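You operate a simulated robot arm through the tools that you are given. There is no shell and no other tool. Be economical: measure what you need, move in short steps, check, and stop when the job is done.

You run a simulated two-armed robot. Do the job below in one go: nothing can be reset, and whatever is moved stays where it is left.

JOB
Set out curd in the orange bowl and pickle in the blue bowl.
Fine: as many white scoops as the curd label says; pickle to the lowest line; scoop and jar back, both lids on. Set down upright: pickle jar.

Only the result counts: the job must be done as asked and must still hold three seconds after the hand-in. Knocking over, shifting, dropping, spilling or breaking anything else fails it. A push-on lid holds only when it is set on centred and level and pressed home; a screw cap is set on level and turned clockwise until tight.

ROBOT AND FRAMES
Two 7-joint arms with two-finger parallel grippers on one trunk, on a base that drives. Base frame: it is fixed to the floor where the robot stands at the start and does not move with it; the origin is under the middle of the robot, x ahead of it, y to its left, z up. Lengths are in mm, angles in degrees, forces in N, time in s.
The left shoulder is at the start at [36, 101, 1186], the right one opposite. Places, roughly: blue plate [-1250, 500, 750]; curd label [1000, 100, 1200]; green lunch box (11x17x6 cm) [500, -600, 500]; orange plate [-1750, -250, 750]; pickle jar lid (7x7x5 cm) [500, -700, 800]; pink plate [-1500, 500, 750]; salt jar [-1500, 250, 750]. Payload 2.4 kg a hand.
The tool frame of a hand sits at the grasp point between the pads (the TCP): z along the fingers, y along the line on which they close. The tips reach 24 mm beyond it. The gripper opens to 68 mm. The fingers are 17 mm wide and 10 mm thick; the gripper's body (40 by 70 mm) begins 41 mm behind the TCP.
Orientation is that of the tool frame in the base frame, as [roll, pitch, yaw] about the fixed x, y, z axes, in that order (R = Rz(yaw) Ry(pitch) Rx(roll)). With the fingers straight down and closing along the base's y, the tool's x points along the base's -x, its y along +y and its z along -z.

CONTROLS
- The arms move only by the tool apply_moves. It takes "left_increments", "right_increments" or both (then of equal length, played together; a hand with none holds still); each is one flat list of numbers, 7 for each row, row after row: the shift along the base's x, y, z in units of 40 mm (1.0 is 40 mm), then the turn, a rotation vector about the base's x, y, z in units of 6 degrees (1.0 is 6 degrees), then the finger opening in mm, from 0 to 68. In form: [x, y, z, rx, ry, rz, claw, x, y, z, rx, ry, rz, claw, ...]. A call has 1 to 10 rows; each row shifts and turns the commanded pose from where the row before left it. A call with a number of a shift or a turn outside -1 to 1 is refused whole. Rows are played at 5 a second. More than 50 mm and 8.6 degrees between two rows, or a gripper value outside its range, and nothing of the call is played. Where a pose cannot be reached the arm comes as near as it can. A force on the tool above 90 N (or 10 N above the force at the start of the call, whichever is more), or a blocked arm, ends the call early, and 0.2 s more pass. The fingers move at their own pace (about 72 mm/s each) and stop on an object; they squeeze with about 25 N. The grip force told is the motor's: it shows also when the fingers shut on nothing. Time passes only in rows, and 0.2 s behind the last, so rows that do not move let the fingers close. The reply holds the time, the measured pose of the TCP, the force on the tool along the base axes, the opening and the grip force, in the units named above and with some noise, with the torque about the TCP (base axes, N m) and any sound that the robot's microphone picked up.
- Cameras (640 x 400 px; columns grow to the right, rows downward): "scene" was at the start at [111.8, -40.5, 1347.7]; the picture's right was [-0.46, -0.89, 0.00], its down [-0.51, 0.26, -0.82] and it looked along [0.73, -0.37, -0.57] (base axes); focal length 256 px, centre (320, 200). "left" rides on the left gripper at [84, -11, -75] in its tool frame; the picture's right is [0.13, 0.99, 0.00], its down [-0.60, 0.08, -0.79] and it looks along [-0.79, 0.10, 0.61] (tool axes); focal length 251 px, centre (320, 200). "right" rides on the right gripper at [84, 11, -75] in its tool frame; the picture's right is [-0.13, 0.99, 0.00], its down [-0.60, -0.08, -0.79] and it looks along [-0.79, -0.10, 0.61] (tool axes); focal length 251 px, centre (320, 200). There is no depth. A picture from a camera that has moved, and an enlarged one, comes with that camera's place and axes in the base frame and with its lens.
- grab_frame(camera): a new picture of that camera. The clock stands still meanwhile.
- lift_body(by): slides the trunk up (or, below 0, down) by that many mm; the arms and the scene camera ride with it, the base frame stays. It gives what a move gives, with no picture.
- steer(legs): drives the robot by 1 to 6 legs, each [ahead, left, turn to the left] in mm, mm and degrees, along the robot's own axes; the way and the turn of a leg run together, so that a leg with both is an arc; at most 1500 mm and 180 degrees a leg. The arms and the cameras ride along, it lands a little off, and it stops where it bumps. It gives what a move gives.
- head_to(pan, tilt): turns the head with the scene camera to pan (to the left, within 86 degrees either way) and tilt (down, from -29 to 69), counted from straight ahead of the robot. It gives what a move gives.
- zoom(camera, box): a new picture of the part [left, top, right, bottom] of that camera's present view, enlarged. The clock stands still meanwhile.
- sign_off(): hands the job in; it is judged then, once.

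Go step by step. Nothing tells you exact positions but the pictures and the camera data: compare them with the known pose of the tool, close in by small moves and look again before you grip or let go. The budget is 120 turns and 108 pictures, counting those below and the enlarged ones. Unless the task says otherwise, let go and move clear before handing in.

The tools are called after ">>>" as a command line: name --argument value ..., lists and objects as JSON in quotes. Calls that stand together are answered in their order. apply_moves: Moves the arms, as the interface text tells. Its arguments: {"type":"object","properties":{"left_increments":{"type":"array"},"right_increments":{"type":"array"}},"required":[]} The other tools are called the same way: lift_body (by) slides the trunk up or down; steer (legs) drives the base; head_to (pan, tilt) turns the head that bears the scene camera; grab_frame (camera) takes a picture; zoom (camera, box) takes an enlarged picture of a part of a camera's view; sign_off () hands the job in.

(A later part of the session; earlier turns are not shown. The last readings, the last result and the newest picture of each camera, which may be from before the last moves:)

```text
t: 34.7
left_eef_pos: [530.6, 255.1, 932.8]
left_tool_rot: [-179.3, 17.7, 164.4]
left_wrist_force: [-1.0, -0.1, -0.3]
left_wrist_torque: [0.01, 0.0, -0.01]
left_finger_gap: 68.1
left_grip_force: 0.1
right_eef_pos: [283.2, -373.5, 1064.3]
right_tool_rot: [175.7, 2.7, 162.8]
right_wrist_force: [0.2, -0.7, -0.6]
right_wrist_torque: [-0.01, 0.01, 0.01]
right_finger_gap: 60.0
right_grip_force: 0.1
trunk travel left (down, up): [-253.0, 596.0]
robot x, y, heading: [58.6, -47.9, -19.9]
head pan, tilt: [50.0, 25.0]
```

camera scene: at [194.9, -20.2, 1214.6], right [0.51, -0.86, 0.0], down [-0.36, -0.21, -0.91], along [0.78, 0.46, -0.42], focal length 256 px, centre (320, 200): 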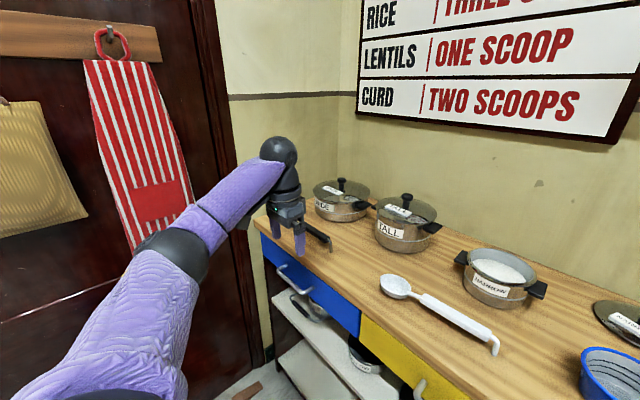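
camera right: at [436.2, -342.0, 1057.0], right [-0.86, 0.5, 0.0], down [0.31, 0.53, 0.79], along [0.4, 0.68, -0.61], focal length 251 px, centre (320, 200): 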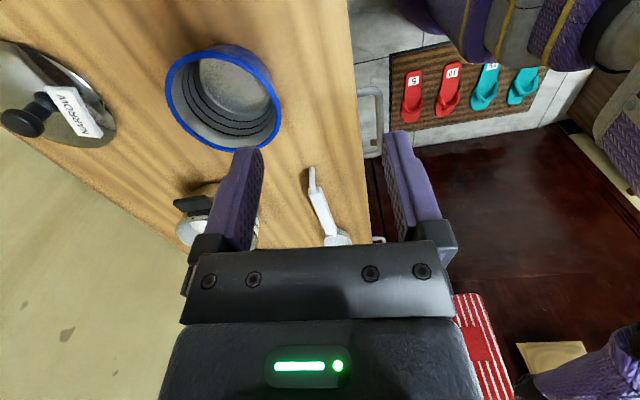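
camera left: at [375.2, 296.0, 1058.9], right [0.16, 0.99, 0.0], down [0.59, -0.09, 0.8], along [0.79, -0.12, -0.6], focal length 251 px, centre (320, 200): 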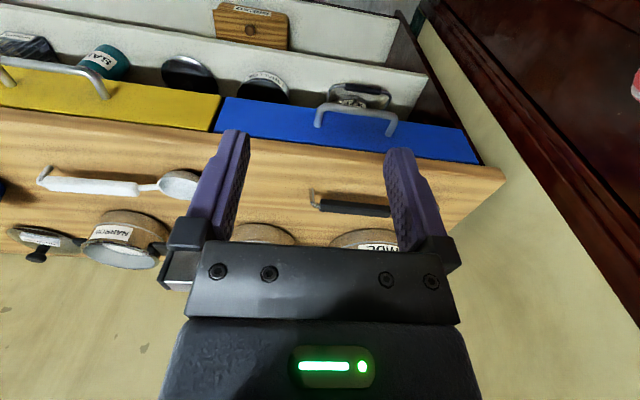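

Free. Now bring the left hand to the right, in front of the counter, a bit higher.

>>> apply_moves --left_increments '[-0.33, -0.94, 0.4, 0, 0, 0, 68, -0.33, -0.94, 0.4, 0, 0, 0, 68, -0.33, -0.94, 0.3, 0, 0, 0, 68, -0.33, -0.94, 0, 0, 0, 0.5, 68, -0.33, -0.94, 0, 0, 0, 1, 68, -0.33, -0.94, 0, 0, 0, 1, 68, 0, 0, 0, 0, 0, 1, 68, 0, 0, 0, 0, 0, 1, 68]'

>>> head_to --pan 20 --tilt 35

>>> grab_frame --camera "scene"

```text
t: 36.5
left_eef_pos: [452.2, 29.2, 974.7]
left_tool_rot: [-179.2, 17.6, -168.6]
left_wrist_force: [0.6, -1.3, -0.4]
left_wrist_torque: [0.01, 0.0, 0.01]
left_finger_gap: 68.0
left_grip_force: 0.0
right_eef_pos: [282.1, -372.9, 1065.6]
right_tool_rot: [175.7, 2.8, 162.8]
right_wrist_force: [-0.7, 1.5, 0.6]
right_wrist_torque: [-0.01, -0.06, -0.01]
right_finger_gap: 60.2
right_grip_force: 0.0
trunk travel left (down, up): [-253.0, 596.0]
robot x, y, heading: [58.0, -49.6, -19.9]
head pan, tilt: [50.0, 25.0]
```

```text
t: 37.5
left_eef_pos: [451.7, 30.3, 975.7]
left_tool_rot: [-179.1, 17.5, -168.7]
left_wrist_force: [-0.1, 0.0, 0.9]
left_wrist_torque: [0.0, 0.04, 0.03]
left_finger_gap: 67.8
left_grip_force: 0.1
right_eef_pos: [283.3, -373.7, 1064.1]
right_tool_rot: [175.7, 2.8, 162.8]
right_wrist_force: [0.9, 0.1, -0.8]
right_wrist_torque: [0.04, -0.02, -0.01]
right_finger_gap: 60.1
right_grip_force: 0.0
trunk travel left (down, up): [-253.0, 596.0]
robot x, y, heading: [57.1, -48.6, -19.3]
head pan, tilt: [20.0, 35.0]
```

```text
77 pictures are left
camera scene: at [203.9, -66.3, 1198.8], right [0.01, -1.0, 0.0], down [-0.57, 0.0, -0.82], along [0.82, 0.01, -0.57], focal length 256 px, centre (320, 200)
```

scene: 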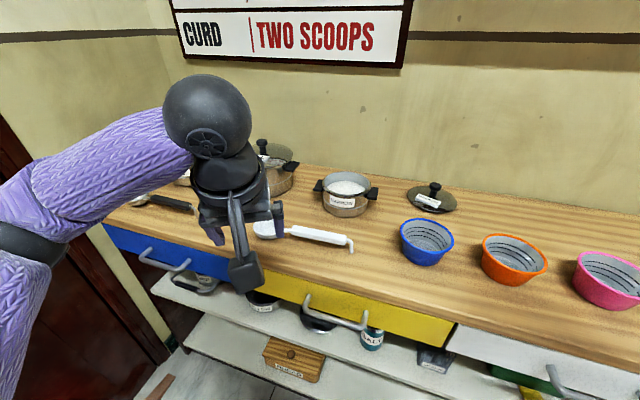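

Left arm is in good shape. Now drive ahead toward the counter with both hands high enough to pass over everything.

>>> steer --legs '[[150, 0, 0], [50, 0, 0]]'

>>> apply_moves --left_increments '[0, 0, 0, 0, 0, 1, 68, 0, 0, 0, 0, 0, 1, 68, 0, 0, 0, 0, 0, 1, 68, 0, 0, 0, 0, 0, 1, 68, 0, 0, 0, 0, 0, 1, 68, 0, 0, 0, 0, 0, 1, 68, 0, 0, 0, 0, 0, 1, 68, 0, 0, 0, 0, 0, 1, 68, 0, 0, 0, 0, 0, 1, 68]'

>>> grab_frame --camera "left"

>>> grab_frame --camera "scene"

```text
t: 39.4
left_eef_pos: [638.1, -38.0, 974.3]
left_tool_rot: [-179.2, 17.5, -168.7]
left_wrist_force: [-1.1, 0.0, 0.0]
left_wrist_torque: [0.0, -0.02, 0.0]
left_finger_gap: 67.6
left_grip_force: 0.1
right_eef_pos: [469.0, -440.1, 1065.0]
right_tool_rot: [175.8, 2.9, 162.7]
right_wrist_force: [0.1, -0.2, 1.0]
right_wrist_torque: [0.01, 0.02, -0.01]
right_finger_gap: 59.9
right_grip_force: 0.2
trunk travel left (down, up): [-253.0, 596.0]
robot x, y, heading: [245.5, -110.2, -19.5]
head pan, tilt: [20.0, 35.0]
```

```text
t: 41.4
left_eef_pos: [638.9, -38.6, 975.1]
left_tool_rot: [-179.2, 17.5, -114.6]
left_wrist_force: [-0.7, 0.2, 0.0]
left_wrist_torque: [0.01, -0.01, -0.03]
left_finger_gap: 67.7
left_grip_force: 0.1
right_eef_pos: [468.0, -439.7, 1064.2]
right_tool_rot: [175.7, 2.8, 162.6]
right_wrist_force: [0.6, 0.1, 0.0]
right_wrist_torque: [0.0, 0.0, 0.03]
right_finger_gap: 60.1
right_grip_force: 0.2
trunk travel left (down, up): [-253.0, 596.0]
robot x, y, heading: [237.5, -112.5, -20.0]
head pan, tilt: [20.0, 35.0]
```

```text
76 pictures are left
camera left: at [605.0, -136.0, 1021.4], right [-0.95, 0.3, -0.05], down [0.06, 0.34, 0.94], along [0.3, 0.89, -0.35], focal length 251 px, centre (320, 200)
```

left: 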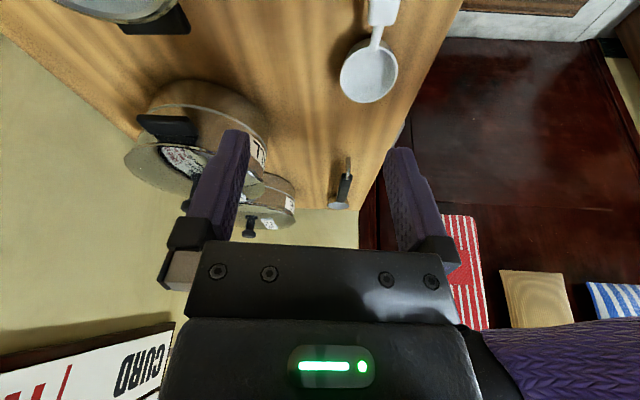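

```text
75 pictures are left
camera scene: at [390.5, -133.2, 1198.8], right [0.01, -1.0, 0.0], down [-0.57, 0.0, -0.82], along [0.82, 0.0, -0.57], focal length 256 px, centre (320, 200)
```

scene: 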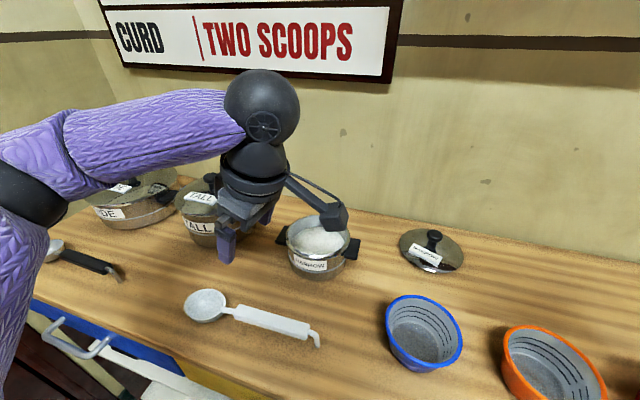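

Base is in place. I'll bring the left hand over the scoop handle (grip point about [603, -87]), aligned with the handle at ~25° tilt, still 60 mm above it.

>>> apply_moves --left_increments '[-0.225, -0.3, -0.56, 0.3, -0.08, 0.38, 50, -0.225, -0.3, -0.56, 0.3, -0.08, 0.38, 50, -0.225, -0.3, -0.56, 0.3, -0.08, 0.38, 50, -0.225, -0.3, -0.56, 0.3, -0.08, 0.38, 50]'

>>> grab_frame --camera "left"

>>> head_to --pan 10 --tilt 55

>>> grab_frame --camera "scene"

```text
t: 42.4
left_eef_pos: [602.3, -84.7, 885.9]
left_tool_rot: [-179.9, 25.0, -105.7]
left_wrist_force: [0.1, 0.4, -1.2]
left_wrist_torque: [0.0, 0.01, 0.03]
left_finger_gap: 50.0
left_grip_force: 0.0
right_eef_pos: [467.5, -439.4, 1062.5]
right_tool_rot: [175.6, 2.7, 162.6]
right_wrist_force: [-0.8, 0.4, 1.1]
right_wrist_torque: [0.0, 0.0, -0.03]
right_finger_gap: 60.0
right_grip_force: 0.1
trunk travel left (down, up): [-253.0, 596.0]
robot x, y, heading: [245.8, -115.0, -19.5]
head pan, tilt: [20.0, 35.0]
```

```text
74 pictures are left
camera left: at [583.8, -192.9, 918.0], right [-0.99, 0.16, -0.06], down [-0.02, 0.23, 0.97], along [0.17, 0.96, -0.22], focal length 251 px, centre (320, 200)
```

left: 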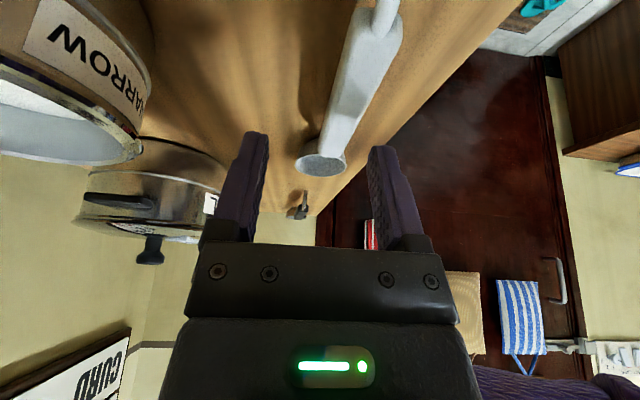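

```text
t: 43.2
left_eef_pos: [602.5, -85.8, 885.6]
left_tool_rot: [180.0, 24.9, -106.0]
left_wrist_force: [0.5, 0.4, 0.8]
left_wrist_torque: [0.01, -0.01, 0.01]
left_finger_gap: 50.3
left_grip_force: 0.1
right_eef_pos: [468.3, -439.7, 1063.3]
right_tool_rot: [175.7, 2.9, 162.7]
right_wrist_force: [-0.5, 0.2, -0.1]
right_wrist_torque: [0.02, 0.03, 0.01]
right_finger_gap: 60.0
right_grip_force: 0.1
trunk travel left (down, up): [-253.0, 596.0]
robot x, y, heading: [247.2, -108.0, -19.8]
head pan, tilt: [10.0, 55.0]
```

```text
73 pictures are left
camera scene: at [373.6, -145.9, 1170.6], right [-0.17, -0.99, 0.0], down [-0.81, 0.14, -0.57], along [0.57, -0.1, -0.82], focal length 256 px, centre (320, 200)
```

scene: 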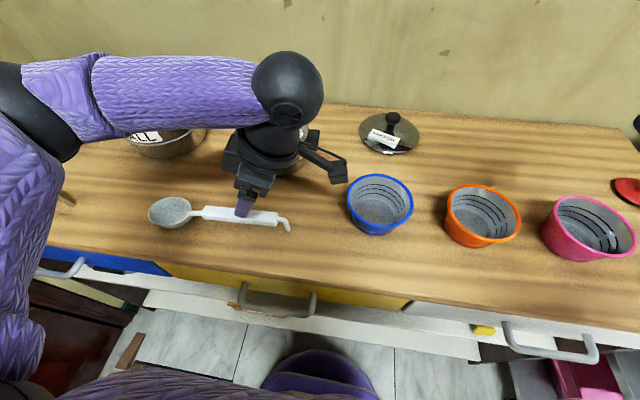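

The handle looks slightly nearer to me than thought (grip point about [590, -91], top at z≈840). Shift, lower a bit, and look again.

>>> apply_moves --left_increments '[-0.16, -0.07, -0.3, 0, 0, 0.17, 50, -0.16, -0.07, -0.3, 0, 0, 0.17, 50]'

>>> zoom --camera "left" --box '[220, 0, 420, 180]'

>>> zoom --camera "scene" --box '[140, 120, 350, 250]'

```text
t: 43.8
left_eef_pos: [598.6, -75.6, 870.1]
left_tool_rot: [180.0, 24.8, -104.5]
left_wrist_force: [-0.3, -0.1, 0.2]
left_wrist_torque: [0.02, -0.02, 0.01]
left_finger_gap: 50.1
left_grip_force: 0.3
left hand out of reach, approached as far as the arm can: row 1, 2
right_eef_pos: [468.2, -438.9, 1064.5]
right_tool_rot: [175.6, 2.8, 162.6]
right_wrist_force: [0.3, -0.3, -0.1]
right_wrist_torque: [-0.02, 0.0, 0.01]
right_finger_gap: 59.9
right_grip_force: 0.1
trunk travel left (down, up): [-253.0, 596.0]
robot x, y, heading: [243.0, -114.1, -19.6]
head pan, tilt: [10.0, 55.0]
```

```text
2.22 times, centred on (320, 90) of left
camera zoom: at [582.9, -183.6, 903.2], right [-0.99, 0.13, -0.05], down [-0.02, 0.23, 0.97], along [0.14, 0.96, -0.22], focal length 559 px, centre (320, 444)
```

zoom: 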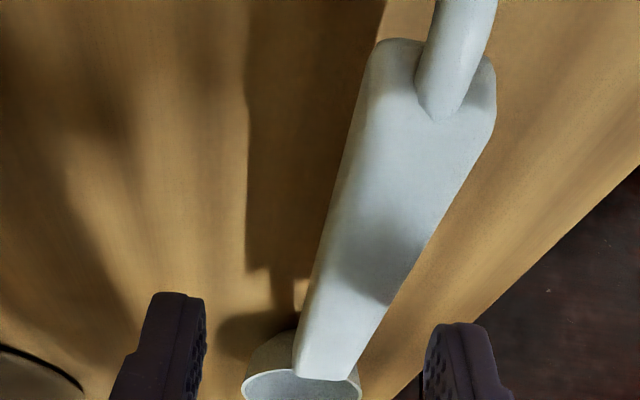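

```text
3.05 times, centred on (245, 185) of scene
camera zoom: at [373.5, -146.0, 1170.5], right [-0.17, -0.99, 0.0], down [-0.81, 0.14, -0.57], along [0.57, -0.1, -0.82], focal length 779 px, centre (549, 246)
```

zoom: 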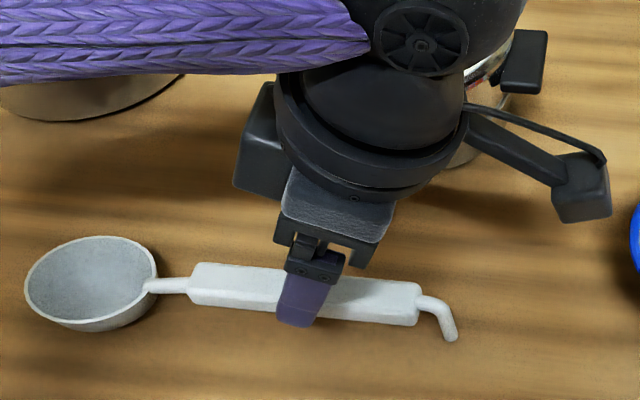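

Arm is at a limit here; I'll raise the hand, shift the base 70 mm right so the hand works further out on its own side.

>>> apply_moves --left_increments '[0, 0, 0.8, 0, 0, 0, 50]'

>>> steer --legs '[[0, -80, 0]]'

>>> lift_body --by -40

```text
t: 44.2
left_eef_pos: [600.2, -74.7, 900.6]
left_tool_rot: [-180.0, 24.9, -104.0]
left_wrist_force: [0.6, 0.6, -0.4]
left_wrist_torque: [0.0, -0.02, -0.03]
left_finger_gap: 50.0
left_grip_force: 0.0
right_eef_pos: [468.7, -441.0, 1064.6]
right_tool_rot: [175.6, 2.8, 162.6]
right_wrist_force: [0.2, -0.1, 0.3]
right_wrist_torque: [-0.03, -0.02, -0.01]
right_finger_gap: 59.9
right_grip_force: 0.0
trunk travel left (down, up): [-253.0, 596.0]
robot x, y, heading: [242.4, -114.6, -19.8]
head pan, tilt: [10.0, 55.0]
```

```text
t: 45.3
left_eef_pos: [574.3, -149.2, 901.8]
left_tool_rot: [-180.0, 25.0, -103.9]
left_wrist_force: [-0.3, -0.1, 0.5]
left_wrist_torque: [0.0, -0.02, 0.01]
left_finger_gap: 49.9
left_grip_force: 0.0
right_eef_pos: [440.2, -513.4, 1065.1]
right_tool_rot: [175.6, 2.8, 162.5]
right_wrist_force: [0.4, -0.2, 0.1]
right_wrist_torque: [-0.03, 0.01, -0.03]
right_finger_gap: 59.8
right_grip_force: 0.1
trunk travel left (down, up): [-253.0, 596.0]
robot x, y, heading: [217.5, -191.9, -19.9]
head pan, tilt: [10.0, 55.0]
```

```text
t: 46.1
left_eef_pos: [576.1, -150.3, 855.7]
left_tool_rot: [178.5, 25.0, -104.7]
left_wrist_force: [-0.3, -0.9, -0.9]
left_wrist_torque: [0.03, 0.0, 0.01]
left_finger_gap: 49.7
left_grip_force: 0.0
right_eef_pos: [440.0, -512.7, 1024.1]
right_tool_rot: [175.8, 2.8, 162.6]
right_wrist_force: [0.0, -0.9, -0.4]
right_wrist_torque: [0.02, -0.01, -0.01]
right_finger_gap: 60.2
right_grip_force: 0.0
trunk travel left (down, up): [-213.0, 636.0]
robot x, y, heading: [216.3, -189.3, -19.8]
head pan, tilt: [10.0, 55.0]
```

The hand came 5 mm lower than expected with a slight roll; check for contact.

>>> head_to --pan 25 --tilt 55

>>> grab_frame --camera "scene"

```text
t: 46.9
left_eef_pos: [577.6, -149.6, 856.6]
left_tool_rot: [178.6, 25.0, -104.7]
left_wrist_force: [-1.5, -0.7, 0.3]
left_wrist_torque: [-0.02, 0.0, -0.01]
left_finger_gap: 50.1
left_grip_force: 0.0
right_eef_pos: [441.5, -513.7, 1024.1]
right_tool_rot: [175.8, 2.9, 162.6]
right_wrist_force: [0.5, -0.1, -0.8]
right_wrist_torque: [0.01, 0.0, 0.0]
right_finger_gap: 60.1
right_grip_force: 0.0
trunk travel left (down, up): [-213.0, 636.0]
robot x, y, heading: [218.9, -186.8, -19.7]
head pan, tilt: [25.0, 55.0]
```

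```text
70 pictures are left
camera scene: at [357.2, -204.1, 1129.8], right [0.09, -1.0, 0.0], down [-0.82, -0.07, -0.57], along [0.57, 0.05, -0.82], focal length 256 px, centre (320, 200)
```

scene: 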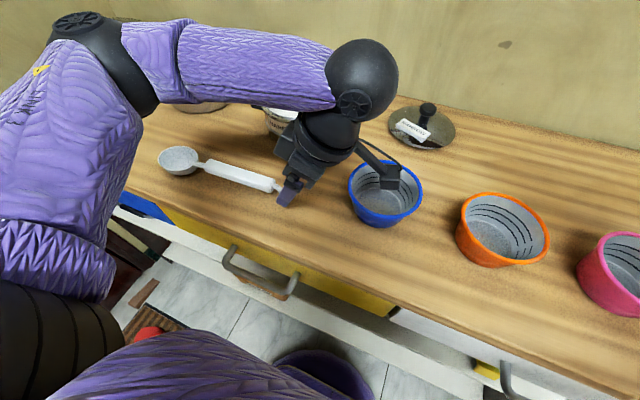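

The elbow may be touching the counter edge; I'll raise the trunk back and move the hand to the handle from there.

>>> lift_body --by 50

>>> apply_moves --left_increments '[0.12, 0.45, 0, -0.1, 0, 0.12, 50, 0.12, 0.5, 0, -0.1, 0, 0, 50, 0.12, 0.5, -0.5, 0, 0, 0, 50]'

>>> zoom --camera "left" --box '[220, 0, 420, 180]'

```text
t: 47.8
left_eef_pos: [577.8, -151.2, 906.1]
left_tool_rot: [178.8, 25.0, -104.7]
left_wrist_force: [-0.1, 0.3, 0.5]
left_wrist_torque: [-0.01, 0.02, 0.0]
left_finger_gap: 49.9
left_grip_force: 0.1
right_eef_pos: [443.0, -512.9, 1074.4]
right_tool_rot: [175.6, 2.9, 162.6]
right_wrist_force: [0.0, 0.1, -0.8]
right_wrist_torque: [0.01, 0.03, -0.01]
right_finger_gap: 59.9
right_grip_force: 0.0
trunk travel left (down, up): [-263.0, 586.0]
robot x, y, heading: [220.3, -187.0, -19.8]
head pan, tilt: [25.0, 55.0]
```

```text
t: 48.6
left_eef_pos: [592.4, -91.5, 885.0]
left_tool_rot: [179.0, 23.9, -103.9]
left_wrist_force: [0.0, 0.7, -0.7]
left_wrist_torque: [-0.01, 0.01, -0.01]
left_finger_gap: 50.0
left_grip_force: 0.1
right_eef_pos: [440.9, -513.8, 1074.4]
right_tool_rot: [175.7, 2.8, 162.6]
right_wrist_force: [0.7, 0.7, -0.8]
right_wrist_torque: [0.02, 0.0, -0.01]
right_finger_gap: 59.9
right_grip_force: 0.1
trunk travel left (down, up): [-263.0, 586.0]
robot x, y, heading: [218.7, -189.6, -19.8]
head pan, tilt: [25.0, 55.0]
```

```text
2.22 times, centred on (320, 90) of left
camera zoom: at [579.5, -199.5, 919.8], right [-0.99, 0.12, -0.04], down [-0.01, 0.24, 0.97], along [0.12, 0.96, -0.24], focal length 559 px, centre (320, 444)
```

zoom: 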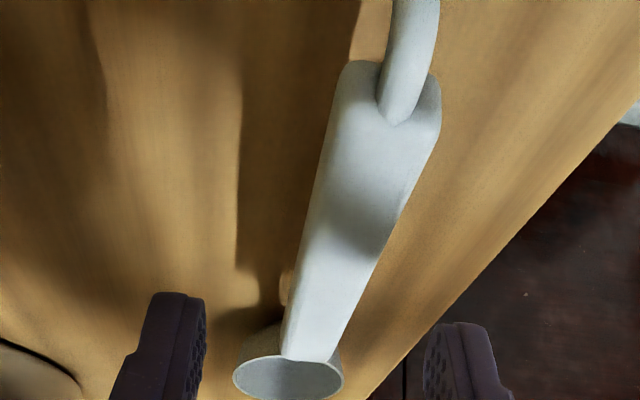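

Well aligned: handle axis passes about [587, -91]. Lower over the handle and grip.

>>> apply_moves --left_increments '[-0.12, 0, -0.5, 0, 0, 0, 50, 0, 0, -0.4, 0, 0, 0, 50, 0, 0, -0.3, 0, 0, 0, 50]'

>>> zoom --camera "scene" --box '[140, 120, 350, 250]'

```text
t: 49.4
left_eef_pos: [586.7, -92.0, 835.8]
left_tool_rot: [178.9, 23.8, -103.8]
left_wrist_force: [0.8, 0.5, -0.4]
left_wrist_torque: [0.02, -0.01, -0.01]
left_finger_gap: 49.9
left_grip_force: 0.1
right_eef_pos: [441.0, -514.1, 1073.6]
right_tool_rot: [175.6, 2.9, 162.6]
right_wrist_force: [0.2, -0.1, 0.3]
right_wrist_torque: [-0.04, 0.01, 0.03]
right_finger_gap: 59.8
right_grip_force: 0.0
trunk travel left (down, up): [-263.0, 586.0]
robot x, y, heading: [224.5, -186.8, -19.6]
head pan, tilt: [25.0, 55.0]
```

```text
3.05 times, centred on (245, 185) of scene
camera zoom: at [345.7, -199.9, 1180.7], right [0.09, -1.0, 0.0], down [-0.82, -0.08, -0.57], along [0.57, 0.05, -0.82], focal length 779 px, centre (549, 246)
```

zoom: 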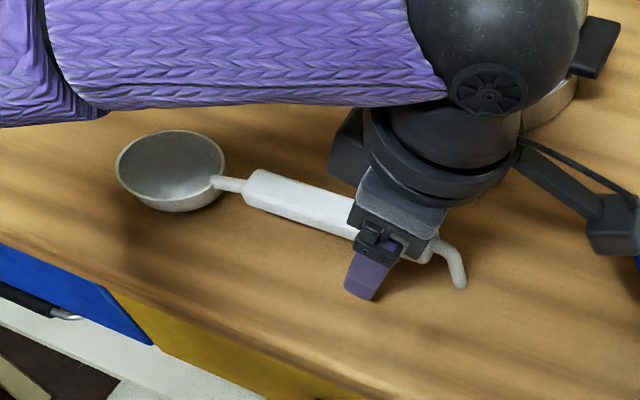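

Fingers straddle the handle; close.

>>> apply_moves --left_increments '[0, 0, 0, 0, 0, 0, 0, 0, 0, 0, 0, 0, 0, 0, 0, 0, 0, 0, 0, 0, 0, 0, 0, 0, 0, 0, 0, 0]'

>>> apply_moves --left_increments '[0, 0, 0.5, 0, 0, 0, 0, 0, 0, 0.5, 0, 0, 0, 0]'

>>> zoom --camera "scene" --box '[140, 100, 350, 230]'

>>> grab_frame --camera "left"

```text
t: 50.4
left_eef_pos: [586.3, -91.6, 836.1]
left_tool_rot: [178.9, 23.7, -103.8]
left_wrist_force: [0.1, 0.1, -0.3]
left_wrist_torque: [-0.05, 0.0, -0.02]
left_finger_gap: 19.4
left_grip_force: 24.7
right_eef_pos: [441.6, -513.5, 1073.6]
right_tool_rot: [175.7, 2.7, 162.6]
right_wrist_force: [0.1, 0.6, -0.2]
right_wrist_torque: [-0.02, -0.02, -0.04]
right_finger_gap: 60.0
right_grip_force: 0.1
trunk travel left (down, up): [-263.0, 586.0]
robot x, y, heading: [219.5, -187.7, -19.5]
head pan, tilt: [25.0, 55.0]
```

```text
t: 51.0
left_eef_pos: [586.9, -91.9, 876.5]
left_tool_rot: [178.8, 23.8, -103.8]
left_wrist_force: [-0.1, -0.1, -0.7]
left_wrist_torque: [-0.09, 0.02, -0.01]
left_finger_gap: 19.0
left_grip_force: 25.5
right_eef_pos: [440.4, -514.2, 1074.2]
right_tool_rot: [175.6, 2.8, 162.6]
right_wrist_force: [0.5, 0.8, 0.7]
right_wrist_torque: [-0.03, 0.01, 0.01]
right_finger_gap: 59.9
right_grip_force: 0.1
trunk travel left (down, up): [-263.0, 586.0]
robot x, y, heading: [217.8, -185.0, -19.8]
head pan, tilt: [25.0, 55.0]
```

```text
3.05 times, centred on (245, 165) of scene
camera zoom: at [345.7, -199.9, 1180.7], right [0.09, -1.0, 0.0], down [-0.82, -0.08, -0.57], along [0.57, 0.05, -0.82], focal length 779 px, centre (549, 307)
```

zoom: 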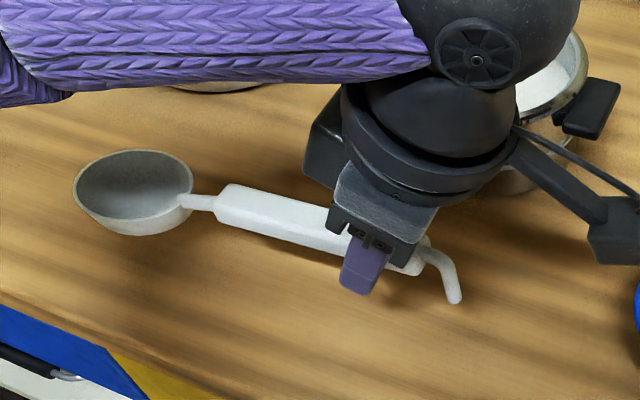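

```text
66 pictures are left
camera left: at [573.5, -198.8, 911.1], right [-0.99, 0.12, -0.04], down [-0.01, 0.24, 0.97], along [0.12, 0.96, -0.24], focal length 251 px, centre (320, 200)
```

left: 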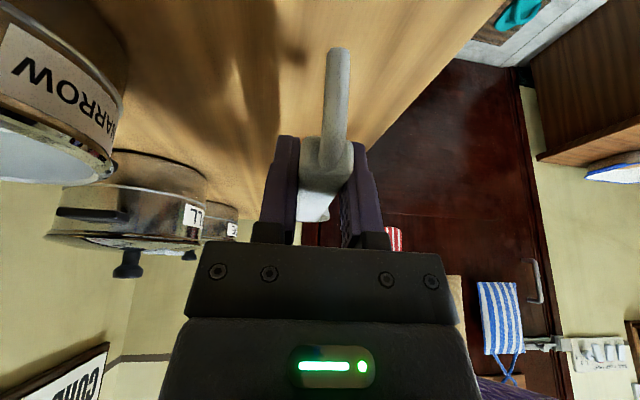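

Scoop held. Raise it and swing the bowl from left to forward (yaw −96°).

>>> apply_moves --left_increments '[0, 0, 1, 0, 0, 0, 0, 0, 0, 1, 0, 0, 0, 0, -0.2, 0, 0, 0, 0, -1, 0, -0.2, 0, 0, 0, 0, -1, 0, -0.2, 0, 0, 0, 0, -1, 0, -0.2, 0, 0, 0, 0, -1, 0, -0.2, 0, 0, 0, 0, -1, 0, 0, 0, 0, 0, 0, -1, 0, 0, 0, 0, 0, 0, -1, 0, 0, 0, 0, 0, 0, -1, 0]'

>>> apply_moves --left_increments '[0, 0, 0, 0, 0, -1, 0, 0, 0, 0, 0, 0, -1, 0, 0, 0, 0, 0, 0, -1, 0, 0, 0, 0, 0, 0, -1, 0, 0, 0, 0, 0, 0, -1, 0, 0, 0, 0, 0, 0, -1, 0, 0, 0, 0, 0, 0, -1, 0, 0, 0, 0, 0, 0, -1, 0]'

>>> grab_frame --camera "scene"

>>> grab_frame --camera "left"

```text
t: 53.2
left_eef_pos: [547.4, -92.6, 959.9]
left_tool_rot: [178.9, 23.8, -152.0]
left_wrist_force: [0.5, -0.1, -0.4]
left_wrist_torque: [-0.06, 0.05, 0.02]
left_finger_gap: 19.4
left_grip_force: 25.0
right_eef_pos: [442.0, -513.6, 1074.1]
right_tool_rot: [175.7, 2.8, 162.6]
right_wrist_force: [0.3, 1.1, 0.5]
right_wrist_torque: [-0.01, -0.03, 0.0]
right_finger_gap: 60.1
right_grip_force: 0.1
trunk travel left (down, up): [-263.0, 586.0]
robot x, y, heading: [218.7, -183.5, -19.7]
head pan, tilt: [25.0, 55.0]
```

```text
t: 55.0
left_eef_pos: [567.8, -98.9, 965.0]
left_tool_rot: [179.0, 23.6, 160.1]
left_wrist_force: [0.7, -0.1, -0.6]
left_wrist_torque: [-0.02, 0.04, -0.02]
left_finger_gap: 19.3
left_grip_force: 25.4
left hand out of reach, approached as far as the arm can: row 1, 2, 3, 5
right_eef_pos: [441.2, -514.1, 1075.0]
right_tool_rot: [175.7, 2.9, 162.5]
right_wrist_force: [0.2, 0.0, -0.6]
right_wrist_torque: [-0.01, 0.04, 0.02]
right_finger_gap: 59.9
right_grip_force: 0.1
trunk travel left (down, up): [-263.0, 586.0]
robot x, y, heading: [215.4, -187.3, -20.0]
head pan, tilt: [25.0, 55.0]
```

```text
65 pictures are left
camera scene: at [345.7, -199.8, 1180.7], right [0.09, -1.0, 0.0], down [-0.82, -0.08, -0.57], along [0.57, 0.05, -0.82], focal length 256 px, centre (320, 200)
```

scene: 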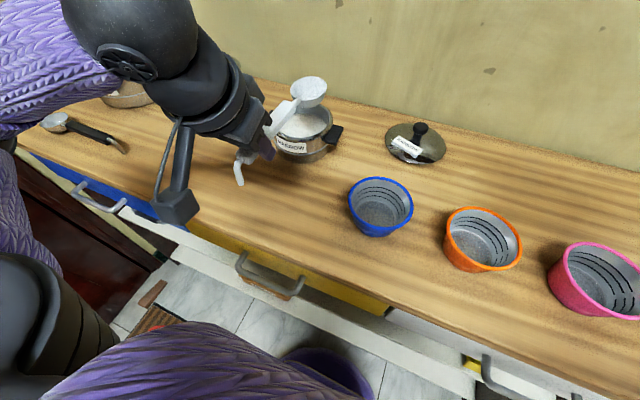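

```text
64 pictures are left
camera left: at [462.1, -74.2, 999.8], right [0.22, 0.97, -0.04], down [0.24, -0.02, 0.97], along [0.94, -0.22, -0.24], focal length 251 px, centre (320, 200)
```

left: 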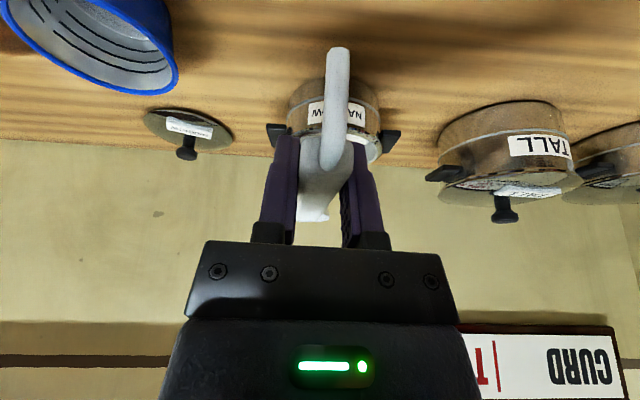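

The scoop now points forward at the curd pot. Measure the pot precisely before dipping.

>>> zoom --camera "scene" --box '[220, 60, 380, 160]'

>>> zoom --camera "left" --box '[250, 50, 430, 170]'

```text
4.00 times, centred on (300, 110) of scene
camera zoom: at [345.7, -199.8, 1180.7], right [0.09, -1.0, 0.0], down [-0.82, -0.08, -0.57], along [0.57, 0.05, -0.82], focal length 1023 px, centre (400, 560)
```

zoom: 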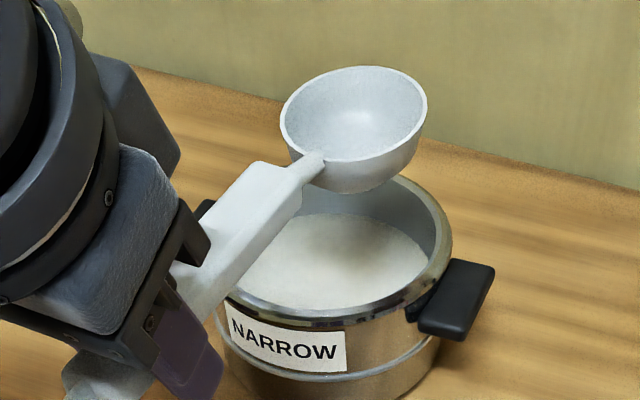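

```text
3.33 times, centred on (340, 110) of left
camera zoom: at [462.1, -74.2, 999.8], right [0.22, 0.97, -0.04], down [0.24, -0.02, 0.97], along [0.94, -0.22, -0.24], focal length 838 px, centre (253, 500)
```

zoom: 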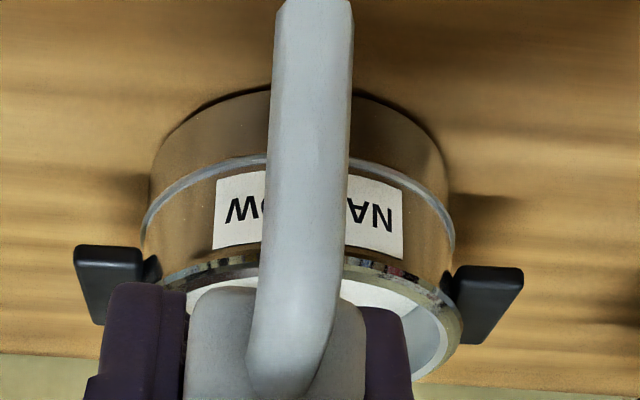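

Pot rim centre ≈ [766, −130, 848], scoop bowl is 148 mm ahead of the TCP. I need a little more reach: a small drive left and ahead.

>>> steer --legs '[[0, 60, 0], [40, 0, 0]]'

>>> grab_frame --camera "scene"

```text
t: 56.4
left_eef_pos: [624.5, -55.4, 964.7]
left_tool_rot: [179.1, 23.6, 160.1]
left_wrist_force: [0.6, -1.0, 0.3]
left_wrist_torque: [0.01, 0.05, 0.0]
left_finger_gap: 19.4
left_grip_force: 24.9
right_eef_pos: [499.1, -470.5, 1073.9]
right_tool_rot: [175.9, 2.8, 162.5]
right_wrist_force: [0.3, 0.2, 0.2]
right_wrist_torque: [0.02, -0.03, -0.02]
right_finger_gap: 60.1
right_grip_force: 0.2
trunk travel left (down, up): [-263.0, 586.0]
robot x, y, heading: [276.7, -141.8, -19.9]
head pan, tilt: [25.0, 55.0]
```

```text
61 pictures are left
camera scene: at [403.2, -156.8, 1180.6], right [0.09, -1.0, 0.0], down [-0.82, -0.07, -0.57], along [0.57, 0.05, -0.82], focal length 256 px, centre (320, 200)
```

scene: 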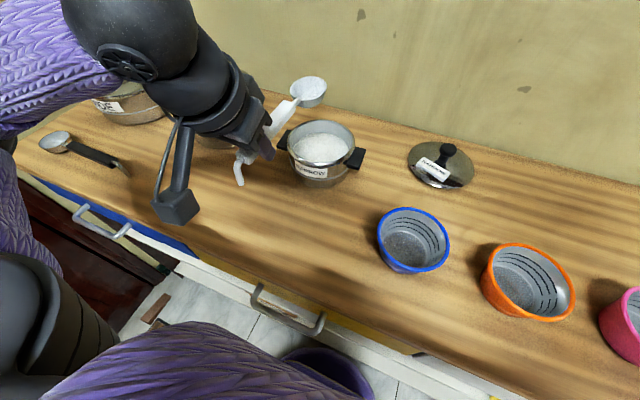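

Shift the scoop over the pot centre and lower to just above the rim, then check alignment.

>>> apply_moves --left_increments '[-0.04, -0.27, -0.5, 0, 0, 0, 0, -0.04, -0.27, -0.6, 0, 0, 0, 0]'

>>> zoom --camera "scene" --box '[220, 80, 420, 205]'

>>> zoom --camera "left" --box '[220, 20, 440, 170]'

```text
t: 57.0
left_eef_pos: [630.3, -79.9, 923.4]
left_tool_rot: [178.9, 23.6, 160.1]
left_wrist_force: [0.2, -0.1, -0.9]
left_wrist_torque: [0.0, 0.05, -0.01]
left_finger_gap: 19.7
left_grip_force: 25.7
left hand out of reach, approached as far as the arm can: row 1, 2
right_eef_pos: [498.9, -471.3, 1074.9]
right_tool_rot: [175.6, 2.8, 162.6]
right_wrist_force: [-0.4, -1.1, -0.3]
right_wrist_torque: [0.01, -0.01, 0.0]
right_finger_gap: 59.9
right_grip_force: 0.1
trunk travel left (down, up): [-263.0, 586.0]
robot x, y, heading: [279.5, -145.3, -19.6]
head pan, tilt: [25.0, 55.0]
```

```text
3.20 times, centred on (320, 142) of scene
camera zoom: at [403.1, -156.7, 1180.7], right [0.09, -1.0, 0.0], down [-0.82, -0.07, -0.57], along [0.57, 0.05, -0.82], focal length 818 px, centre (320, 384)
```

zoom: 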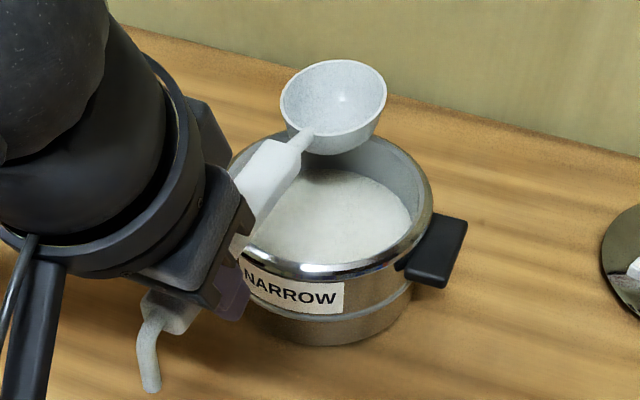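

```text
2.67 times, centred on (330, 95) of left
camera zoom: at [525.5, -56.0, 957.7], right [0.22, 0.97, -0.04], down [0.24, -0.02, 0.97], along [0.94, -0.22, -0.24], focal length 670 px, centre (293, 480)
```

zoom: 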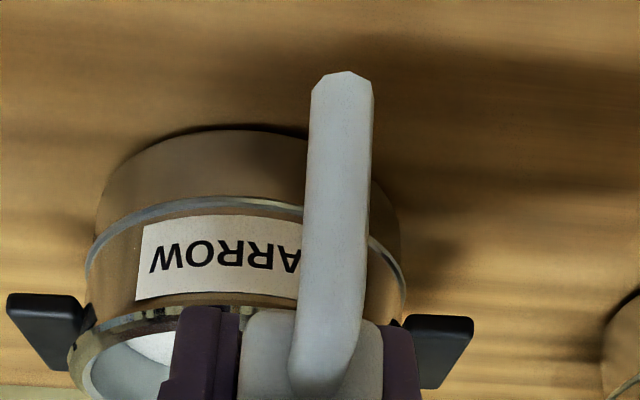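

Alignment is good (bowl over the pot centre). Tilt the bowl down 35° while rising slightly, staying clear of the rim.

>>> apply_moves --left_increments '[0.081, -0.036, 0.133, 0.283, 0.783, 0, 0, 0.081, -0.036, 0.133, 0.283, 0.783, 0, 0, 0.081, -0.036, 0.133, 0.283, 0.783, 0, 0, 0.081, -0.036, 0.133, 0.283, 0.783, 0, 0, 0.081, -0.036, 0.133, 0.283, 0.783, 0, 0, 0.081, -0.036, 0.133, 0.283, 0.783, 0, 0, 0.081, -0.036, 0.133, 0.283, 0.783, 0, 0]'

>>> zoom --camera "scene" --box '[220, 80, 420, 205]'

```text
t: 58.6
left_eef_pos: [653.4, -90.2, 960.3]
left_tool_rot: [178.9, -11.4, 160.1]
left_wrist_force: [-3.0, 0.9, 6.4]
left_wrist_torque: [-0.29, -0.69, -0.06]
left_finger_gap: 19.6
left_grip_force: 25.2
right_eef_pos: [498.1, -470.5, 1074.6]
right_tool_rot: [175.6, 2.8, 162.6]
right_wrist_force: [0.4, 0.4, 0.7]
right_wrist_torque: [0.0, 0.02, 0.03]
right_finger_gap: 59.7
right_grip_force: 0.0
trunk travel left (down, up): [-263.0, 586.0]
robot x, y, heading: [277.3, -146.7, -19.9]
head pan, tilt: [25.0, 55.0]
```

```text
3.20 times, centred on (320, 142) of scene
camera zoom: at [402.1, -156.6, 1180.8], right [0.09, -1.0, 0.0], down [-0.82, -0.07, -0.57], along [0.57, 0.05, -0.82], focal length 818 px, centre (320, 384)
```

zoom: 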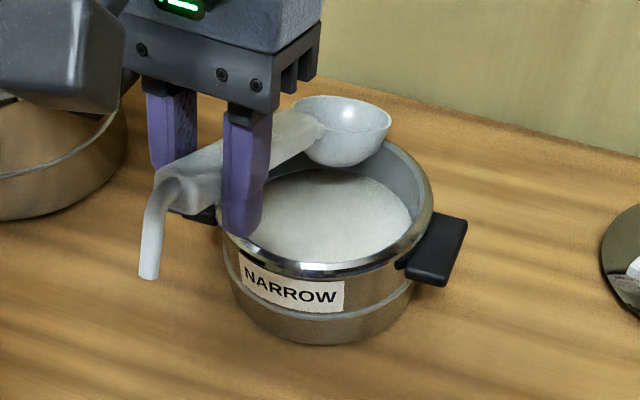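

The bowl front is touching the pot's far rim (the rim is higher and nearer than I took it: about [738, −130, 873]). Back off up and toward me, then recheck.

>>> apply_moves --left_increments '[-0.2, 0.07, 0.4, 0, 0, 0, 0, -0.3, 0.1, 0.3, 0, 0, 0, 0]'

>>> zoom --camera "scene" --box '[220, 80, 420, 205]'

```text
t: 59.2
left_eef_pos: [633.1, -84.0, 987.3]
left_tool_rot: [179.0, -11.4, 160.2]
left_wrist_force: [-0.8, 0.7, -1.0]
left_wrist_torque: [0.03, 0.04, 0.0]
left_finger_gap: 19.3
left_grip_force: 25.0
right_eef_pos: [498.9, -470.6, 1074.4]
right_tool_rot: [175.7, 2.8, 162.6]
right_wrist_force: [-0.6, -0.1, -0.1]
right_wrist_torque: [-0.02, 0.04, 0.0]
right_finger_gap: 60.0
right_grip_force: 0.1
trunk travel left (down, up): [-263.0, 586.0]
robot x, y, heading: [277.1, -142.9, -19.9]
head pan, tilt: [25.0, 55.0]
```

```text
3.20 times, centred on (320, 142) of scene
camera zoom: at [403.0, -156.7, 1180.7], right [0.09, -1.0, 0.0], down [-0.82, -0.07, -0.57], along [0.57, 0.05, -0.82], focal length 818 px, centre (320, 384)
```

zoom: 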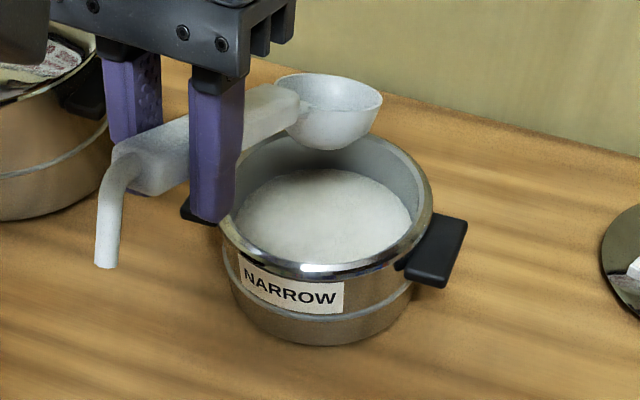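

The scoop pivoted ~12° in the grip (still firm). Tilt further to ~42° bowl-down and place it above the corrected pot centre.

>>> apply_moves --left_increments '[0, -0.05, 0.14, 0.26, 0.73, 0, 0, 0, -0.05, 0.14, 0.26, 0.73, 0, 0, 0, -0.05, 0.14, 0.26, 0.73, 0, 0, 0, -0.05, 0.14, 0.26, 0.73, 0, 0]'

>>> zoom --camera "scene" --box '[220, 80, 420, 205]'

```text
t: 60.2
left_eef_pos: [632.9, -91.3, 1010.6]
left_tool_rot: [179.1, -30.0, 160.1]
left_wrist_force: [0.2, 0.1, -0.6]
left_wrist_torque: [0.01, 0.0, -0.02]
left_finger_gap: 19.4
left_grip_force: 25.0
right_eef_pos: [500.2, -471.3, 1073.3]
right_tool_rot: [175.6, 2.8, 162.6]
right_wrist_force: [-0.4, 0.2, 0.4]
right_wrist_torque: [0.01, 0.04, 0.0]
right_finger_gap: 59.9
right_grip_force: 0.0
trunk travel left (down, up): [-263.0, 586.0]
robot x, y, heading: [277.1, -146.1, -19.8]
head pan, tilt: [25.0, 55.0]
```

```text
3.20 times, centred on (320, 142) of scene
camera zoom: at [403.0, -156.7, 1180.7], right [0.09, -1.0, 0.0], down [-0.82, -0.07, -0.57], along [0.57, 0.05, -0.82], focal length 818 px, centre (320, 384)
```

zoom: 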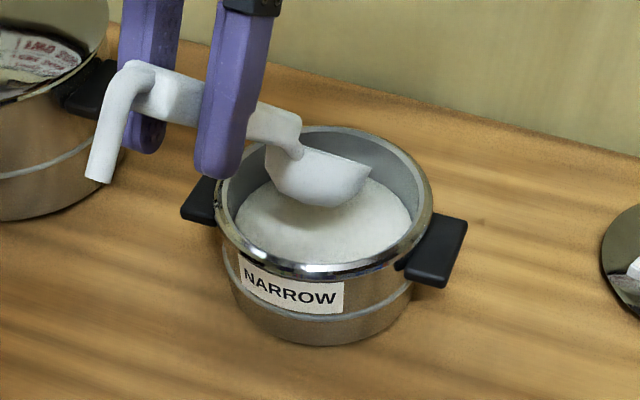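

Descend into the curd with a slight forward drift.

>>> apply_moves --left_increments '[0.07, -0.025, -0.33, 0, 0, 0, 0, 0.07, -0.025, -0.33, 0, 0, 0, 0, 0.07, -0.025, -0.33, 0, 0, 0, 0, 0.07, -0.025, -0.33, 0, 0, 0, 0, 0.07, -0.025, -0.33, 0, 0, 0, 0]'

>>> zoom --camera "scene" --box '[220, 80, 420, 205]'

```text
t: 61.4
left_eef_pos: [647.5, -95.6, 943.9]
left_tool_rot: [179.1, -29.9, 160.1]
left_wrist_force: [0.2, 0.9, -1.0]
left_wrist_torque: [0.03, 0.04, -0.04]
left_finger_gap: 19.2
left_grip_force: 24.6
right_eef_pos: [498.6, -471.1, 1074.0]
right_tool_rot: [175.7, 2.8, 162.6]
right_wrist_force: [-1.0, -0.1, -0.1]
right_wrist_torque: [-0.04, -0.02, 0.02]
right_finger_gap: 60.2
right_grip_force: 0.0
trunk travel left (down, up): [-263.0, 586.0]
robot x, y, heading: [275.2, -145.3, -19.7]
head pan, tilt: [25.0, 55.0]
```

```text
3.20 times, centred on (320, 142) of scene
camera zoom: at [403.1, -156.7, 1180.6], right [0.09, -1.0, 0.0], down [-0.82, -0.07, -0.57], along [0.57, 0.05, -0.82], focal length 818 px, centre (320, 384)
```

zoom: 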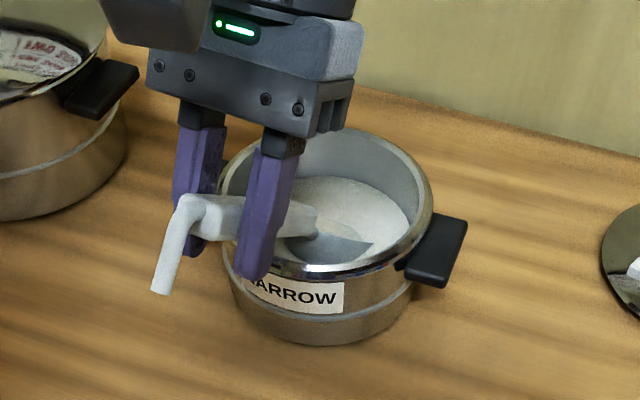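

The bowl is in the curd. Push forward a little, then level it while rising out along a clear path.

>>> apply_moves --left_increments '[0.35, -0.127, -0.08, 0, 0, 0, 0, 0, 0, 0, 0, 0, 0, 0, -0.242, 0.088, -0.255, -0.34, -0.94, 0, 0, -0.214, 0.077, -0.14, -0.34, -0.94, 0, 0, -0.181, 0.065, -0.11, -0.34, -0.94, 0, 0, -0.146, 0.053, -0.1, -0.34, -0.94, 0, 0, -0.11, 0.04, 0, -0.34, -0.94, 0, 0, -0.075, 0.027, 0.1, -0.34, -0.94, 0, 0, -0.035, 0.013, 0.3, -0.34, -0.94, 0, 0, 0, 0, 0.8, 0, 0, 0, 0]'

>>> zoom --camera "scene" --box '[220, 80, 420, 205]'

```text
t: 63.6
left_eef_pos: [620.5, -84.7, 967.0]
left_tool_rot: [179.1, 12.1, 160.1]
left_wrist_force: [0.6, 0.5, -0.5]
left_wrist_torque: [0.02, 0.12, -0.04]
left_finger_gap: 19.5
left_grip_force: 25.2
right_eef_pos: [499.2, -469.9, 1074.2]
right_tool_rot: [175.7, 2.8, 162.6]
right_wrist_force: [0.7, 0.1, 0.0]
right_wrist_torque: [-0.01, 0.02, 0.0]
right_finger_gap: 60.1
right_grip_force: 0.1
trunk travel left (down, up): [-263.0, 586.0]
robot x, y, heading: [276.3, -145.2, -19.7]
head pan, tilt: [25.0, 55.0]
```

```text
3.20 times, centred on (320, 142) of scene
camera zoom: at [403.0, -156.7, 1180.7], right [0.09, -1.0, 0.0], down [-0.82, -0.07, -0.57], along [0.57, 0.05, -0.82], focal length 818 px, centre (320, 384)
```

zoom: 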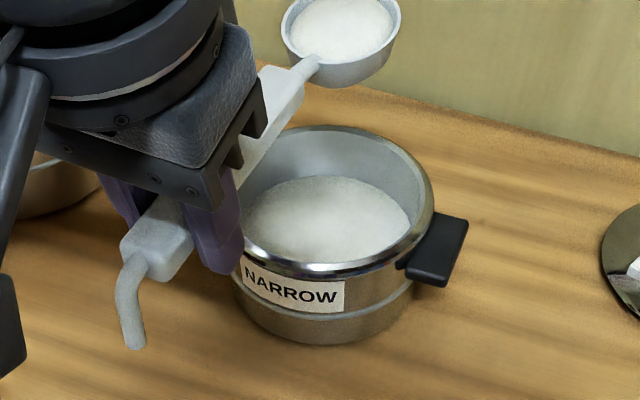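

Full level scoop. Drive back and right, carrying it level to the orange bowl.

>>> steer --legs '[[-60, -160, 0], [-60, -165, 0]]'

>>> head_to --pan 15 --tilt 50

>>> grab_frame --camera "scene"

>>> grab_frame --camera "left"

```text
t: 66.2
left_eef_pos: [398.2, -351.0, 965.7]
left_tool_rot: [179.1, 12.1, 159.8]
left_wrist_force: [0.8, 0.1, -1.7]
left_wrist_torque: [0.06, 0.09, -0.02]
left_finger_gap: 19.3
left_grip_force: 24.9
right_eef_pos: [274.9, -737.6, 1075.0]
right_tool_rot: [175.6, 2.8, 162.2]
right_wrist_force: [-0.2, 0.0, 1.2]
right_wrist_torque: [0.02, -0.01, 0.0]
right_finger_gap: 60.4
right_grip_force: 0.1
trunk travel left (down, up): [-263.0, 586.0]
robot x, y, heading: [55.9, -406.2, -20.0]
head pan, tilt: [25.0, 55.0]
```

```text
t: 66.9
left_eef_pos: [399.4, -352.3, 967.8]
left_tool_rot: [179.1, 12.0, 159.7]
left_wrist_force: [0.7, -0.3, -0.4]
left_wrist_torque: [0.03, 0.1, -0.03]
left_finger_gap: 19.4
left_grip_force: 25.1
right_eef_pos: [275.1, -737.1, 1073.1]
right_tool_rot: [175.7, 2.8, 162.3]
right_wrist_force: [0.4, -0.8, 0.9]
right_wrist_torque: [0.02, 0.01, 0.01]
right_finger_gap: 59.8
right_grip_force: 0.1
trunk travel left (down, up): [-263.0, 586.0]
robot x, y, heading: [53.7, -409.9, -20.2]
head pan, tilt: [15.0, 50.0]
```

```text
53 pictures are left
camera scene: at [186.5, -435.4, 1187.2], right [-0.09, -1.0, 0.0], down [-0.76, 0.07, -0.64], along [0.64, -0.06, -0.77], focal length 256 px, centre (320, 200)
```

scene: 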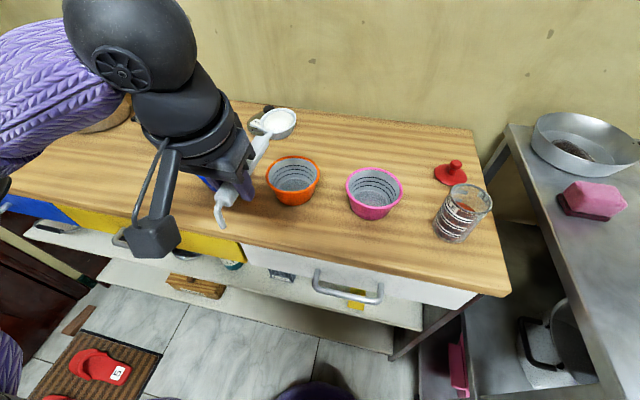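

```text
52 pictures are left
camera left: at [303.8, -329.3, 1022.9], right [0.22, 0.98, -0.01], down [0.42, -0.09, 0.9], along [0.88, -0.2, -0.43], focal length 251 px, centre (320, 200)
```

left: 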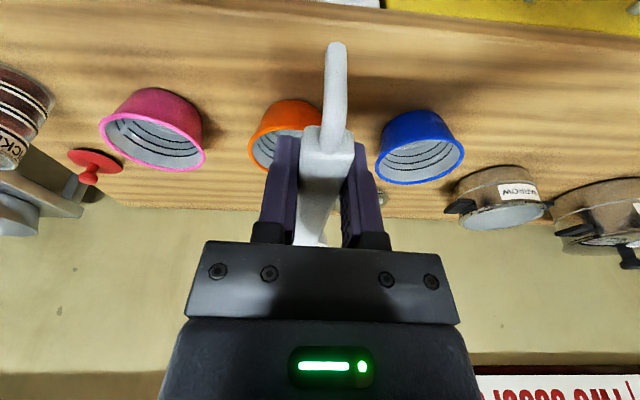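

The scoop needs ~14 mm more right for the orange bowl (centre ≈ [532, −416], rim z≈852). Shift, lower, and begin rolling the hand to the left side to tip.

>>> apply_moves --left_increments '[-0.08, -0.2, -0.5, 0, 0, 0, 0, -0.08, -0.18, -0.5, 0, 0, 0, 0, 0, 0, -0.4, 0, 0, 0, 0]'

>>> apply_moves --left_increments '[0, 0, 0, -0.94, 0.342, 0, 0, 0, 0, 0, -0.94, 0.342, 0, 0, 0, 0, 0, -0.94, 0.342, 0, 0, 0, 0, 0, -0.94, 0.342, 0, 0, 0, 0, 0, -0.94, 0.342, 0, 0]'

>>> zoom --camera "scene" --box '[180, 90, 360, 210]'

```text
t: 67.7
left_eef_pos: [392.1, -368.0, 910.7]
left_tool_rot: [179.1, 12.0, 159.7]
left_wrist_force: [-0.3, 0.2, -1.5]
left_wrist_torque: [0.06, 0.08, -0.03]
left_finger_gap: 19.4
left_grip_force: 24.5
right_eef_pos: [275.5, -737.8, 1074.6]
right_tool_rot: [175.7, 2.8, 162.3]
right_wrist_force: [0.3, 0.5, 0.1]
right_wrist_torque: [-0.01, 0.02, 0.02]
right_finger_gap: 60.0
right_grip_force: 0.1
trunk travel left (down, up): [-263.0, 586.0]
robot x, y, heading: [55.9, -409.4, -19.9]
head pan, tilt: [15.0, 50.0]
```

```text
t: 68.9
left_eef_pos: [392.8, -365.8, 911.5]
left_tool_rot: [-150.3, 10.7, 165.9]
left_wrist_force: [0.6, -0.1, -0.3]
left_wrist_torque: [0.01, 0.1, 0.0]
left_finger_gap: 19.4
left_grip_force: 24.8
right_eef_pos: [275.1, -737.6, 1075.4]
right_tool_rot: [175.8, 2.8, 162.3]
right_wrist_force: [-0.2, -0.3, -0.3]
right_wrist_torque: [0.03, 0.0, -0.01]
right_finger_gap: 60.0
right_grip_force: 0.1
trunk travel left (down, up): [-263.0, 586.0]
robot x, y, heading: [54.2, -410.9, -20.2]
head pan, tilt: [15.0, 50.0]
```

```text
3.33 times, centred on (270, 150) of scene
camera zoom: at [186.5, -435.4, 1187.2], right [-0.09, -1.0, 0.0], down [-0.76, 0.07, -0.64], along [0.64, -0.06, -0.77], focal length 852 px, centre (487, 367)
```

zoom: 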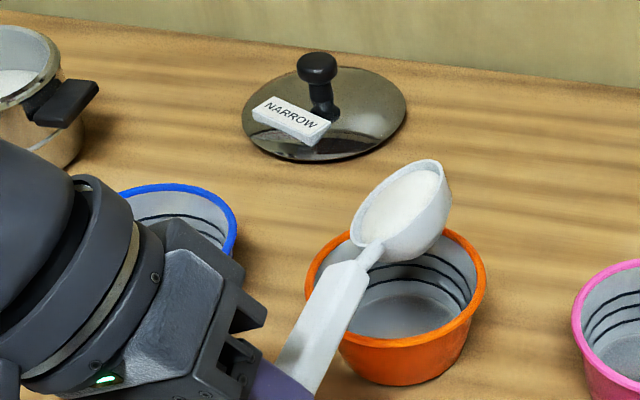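

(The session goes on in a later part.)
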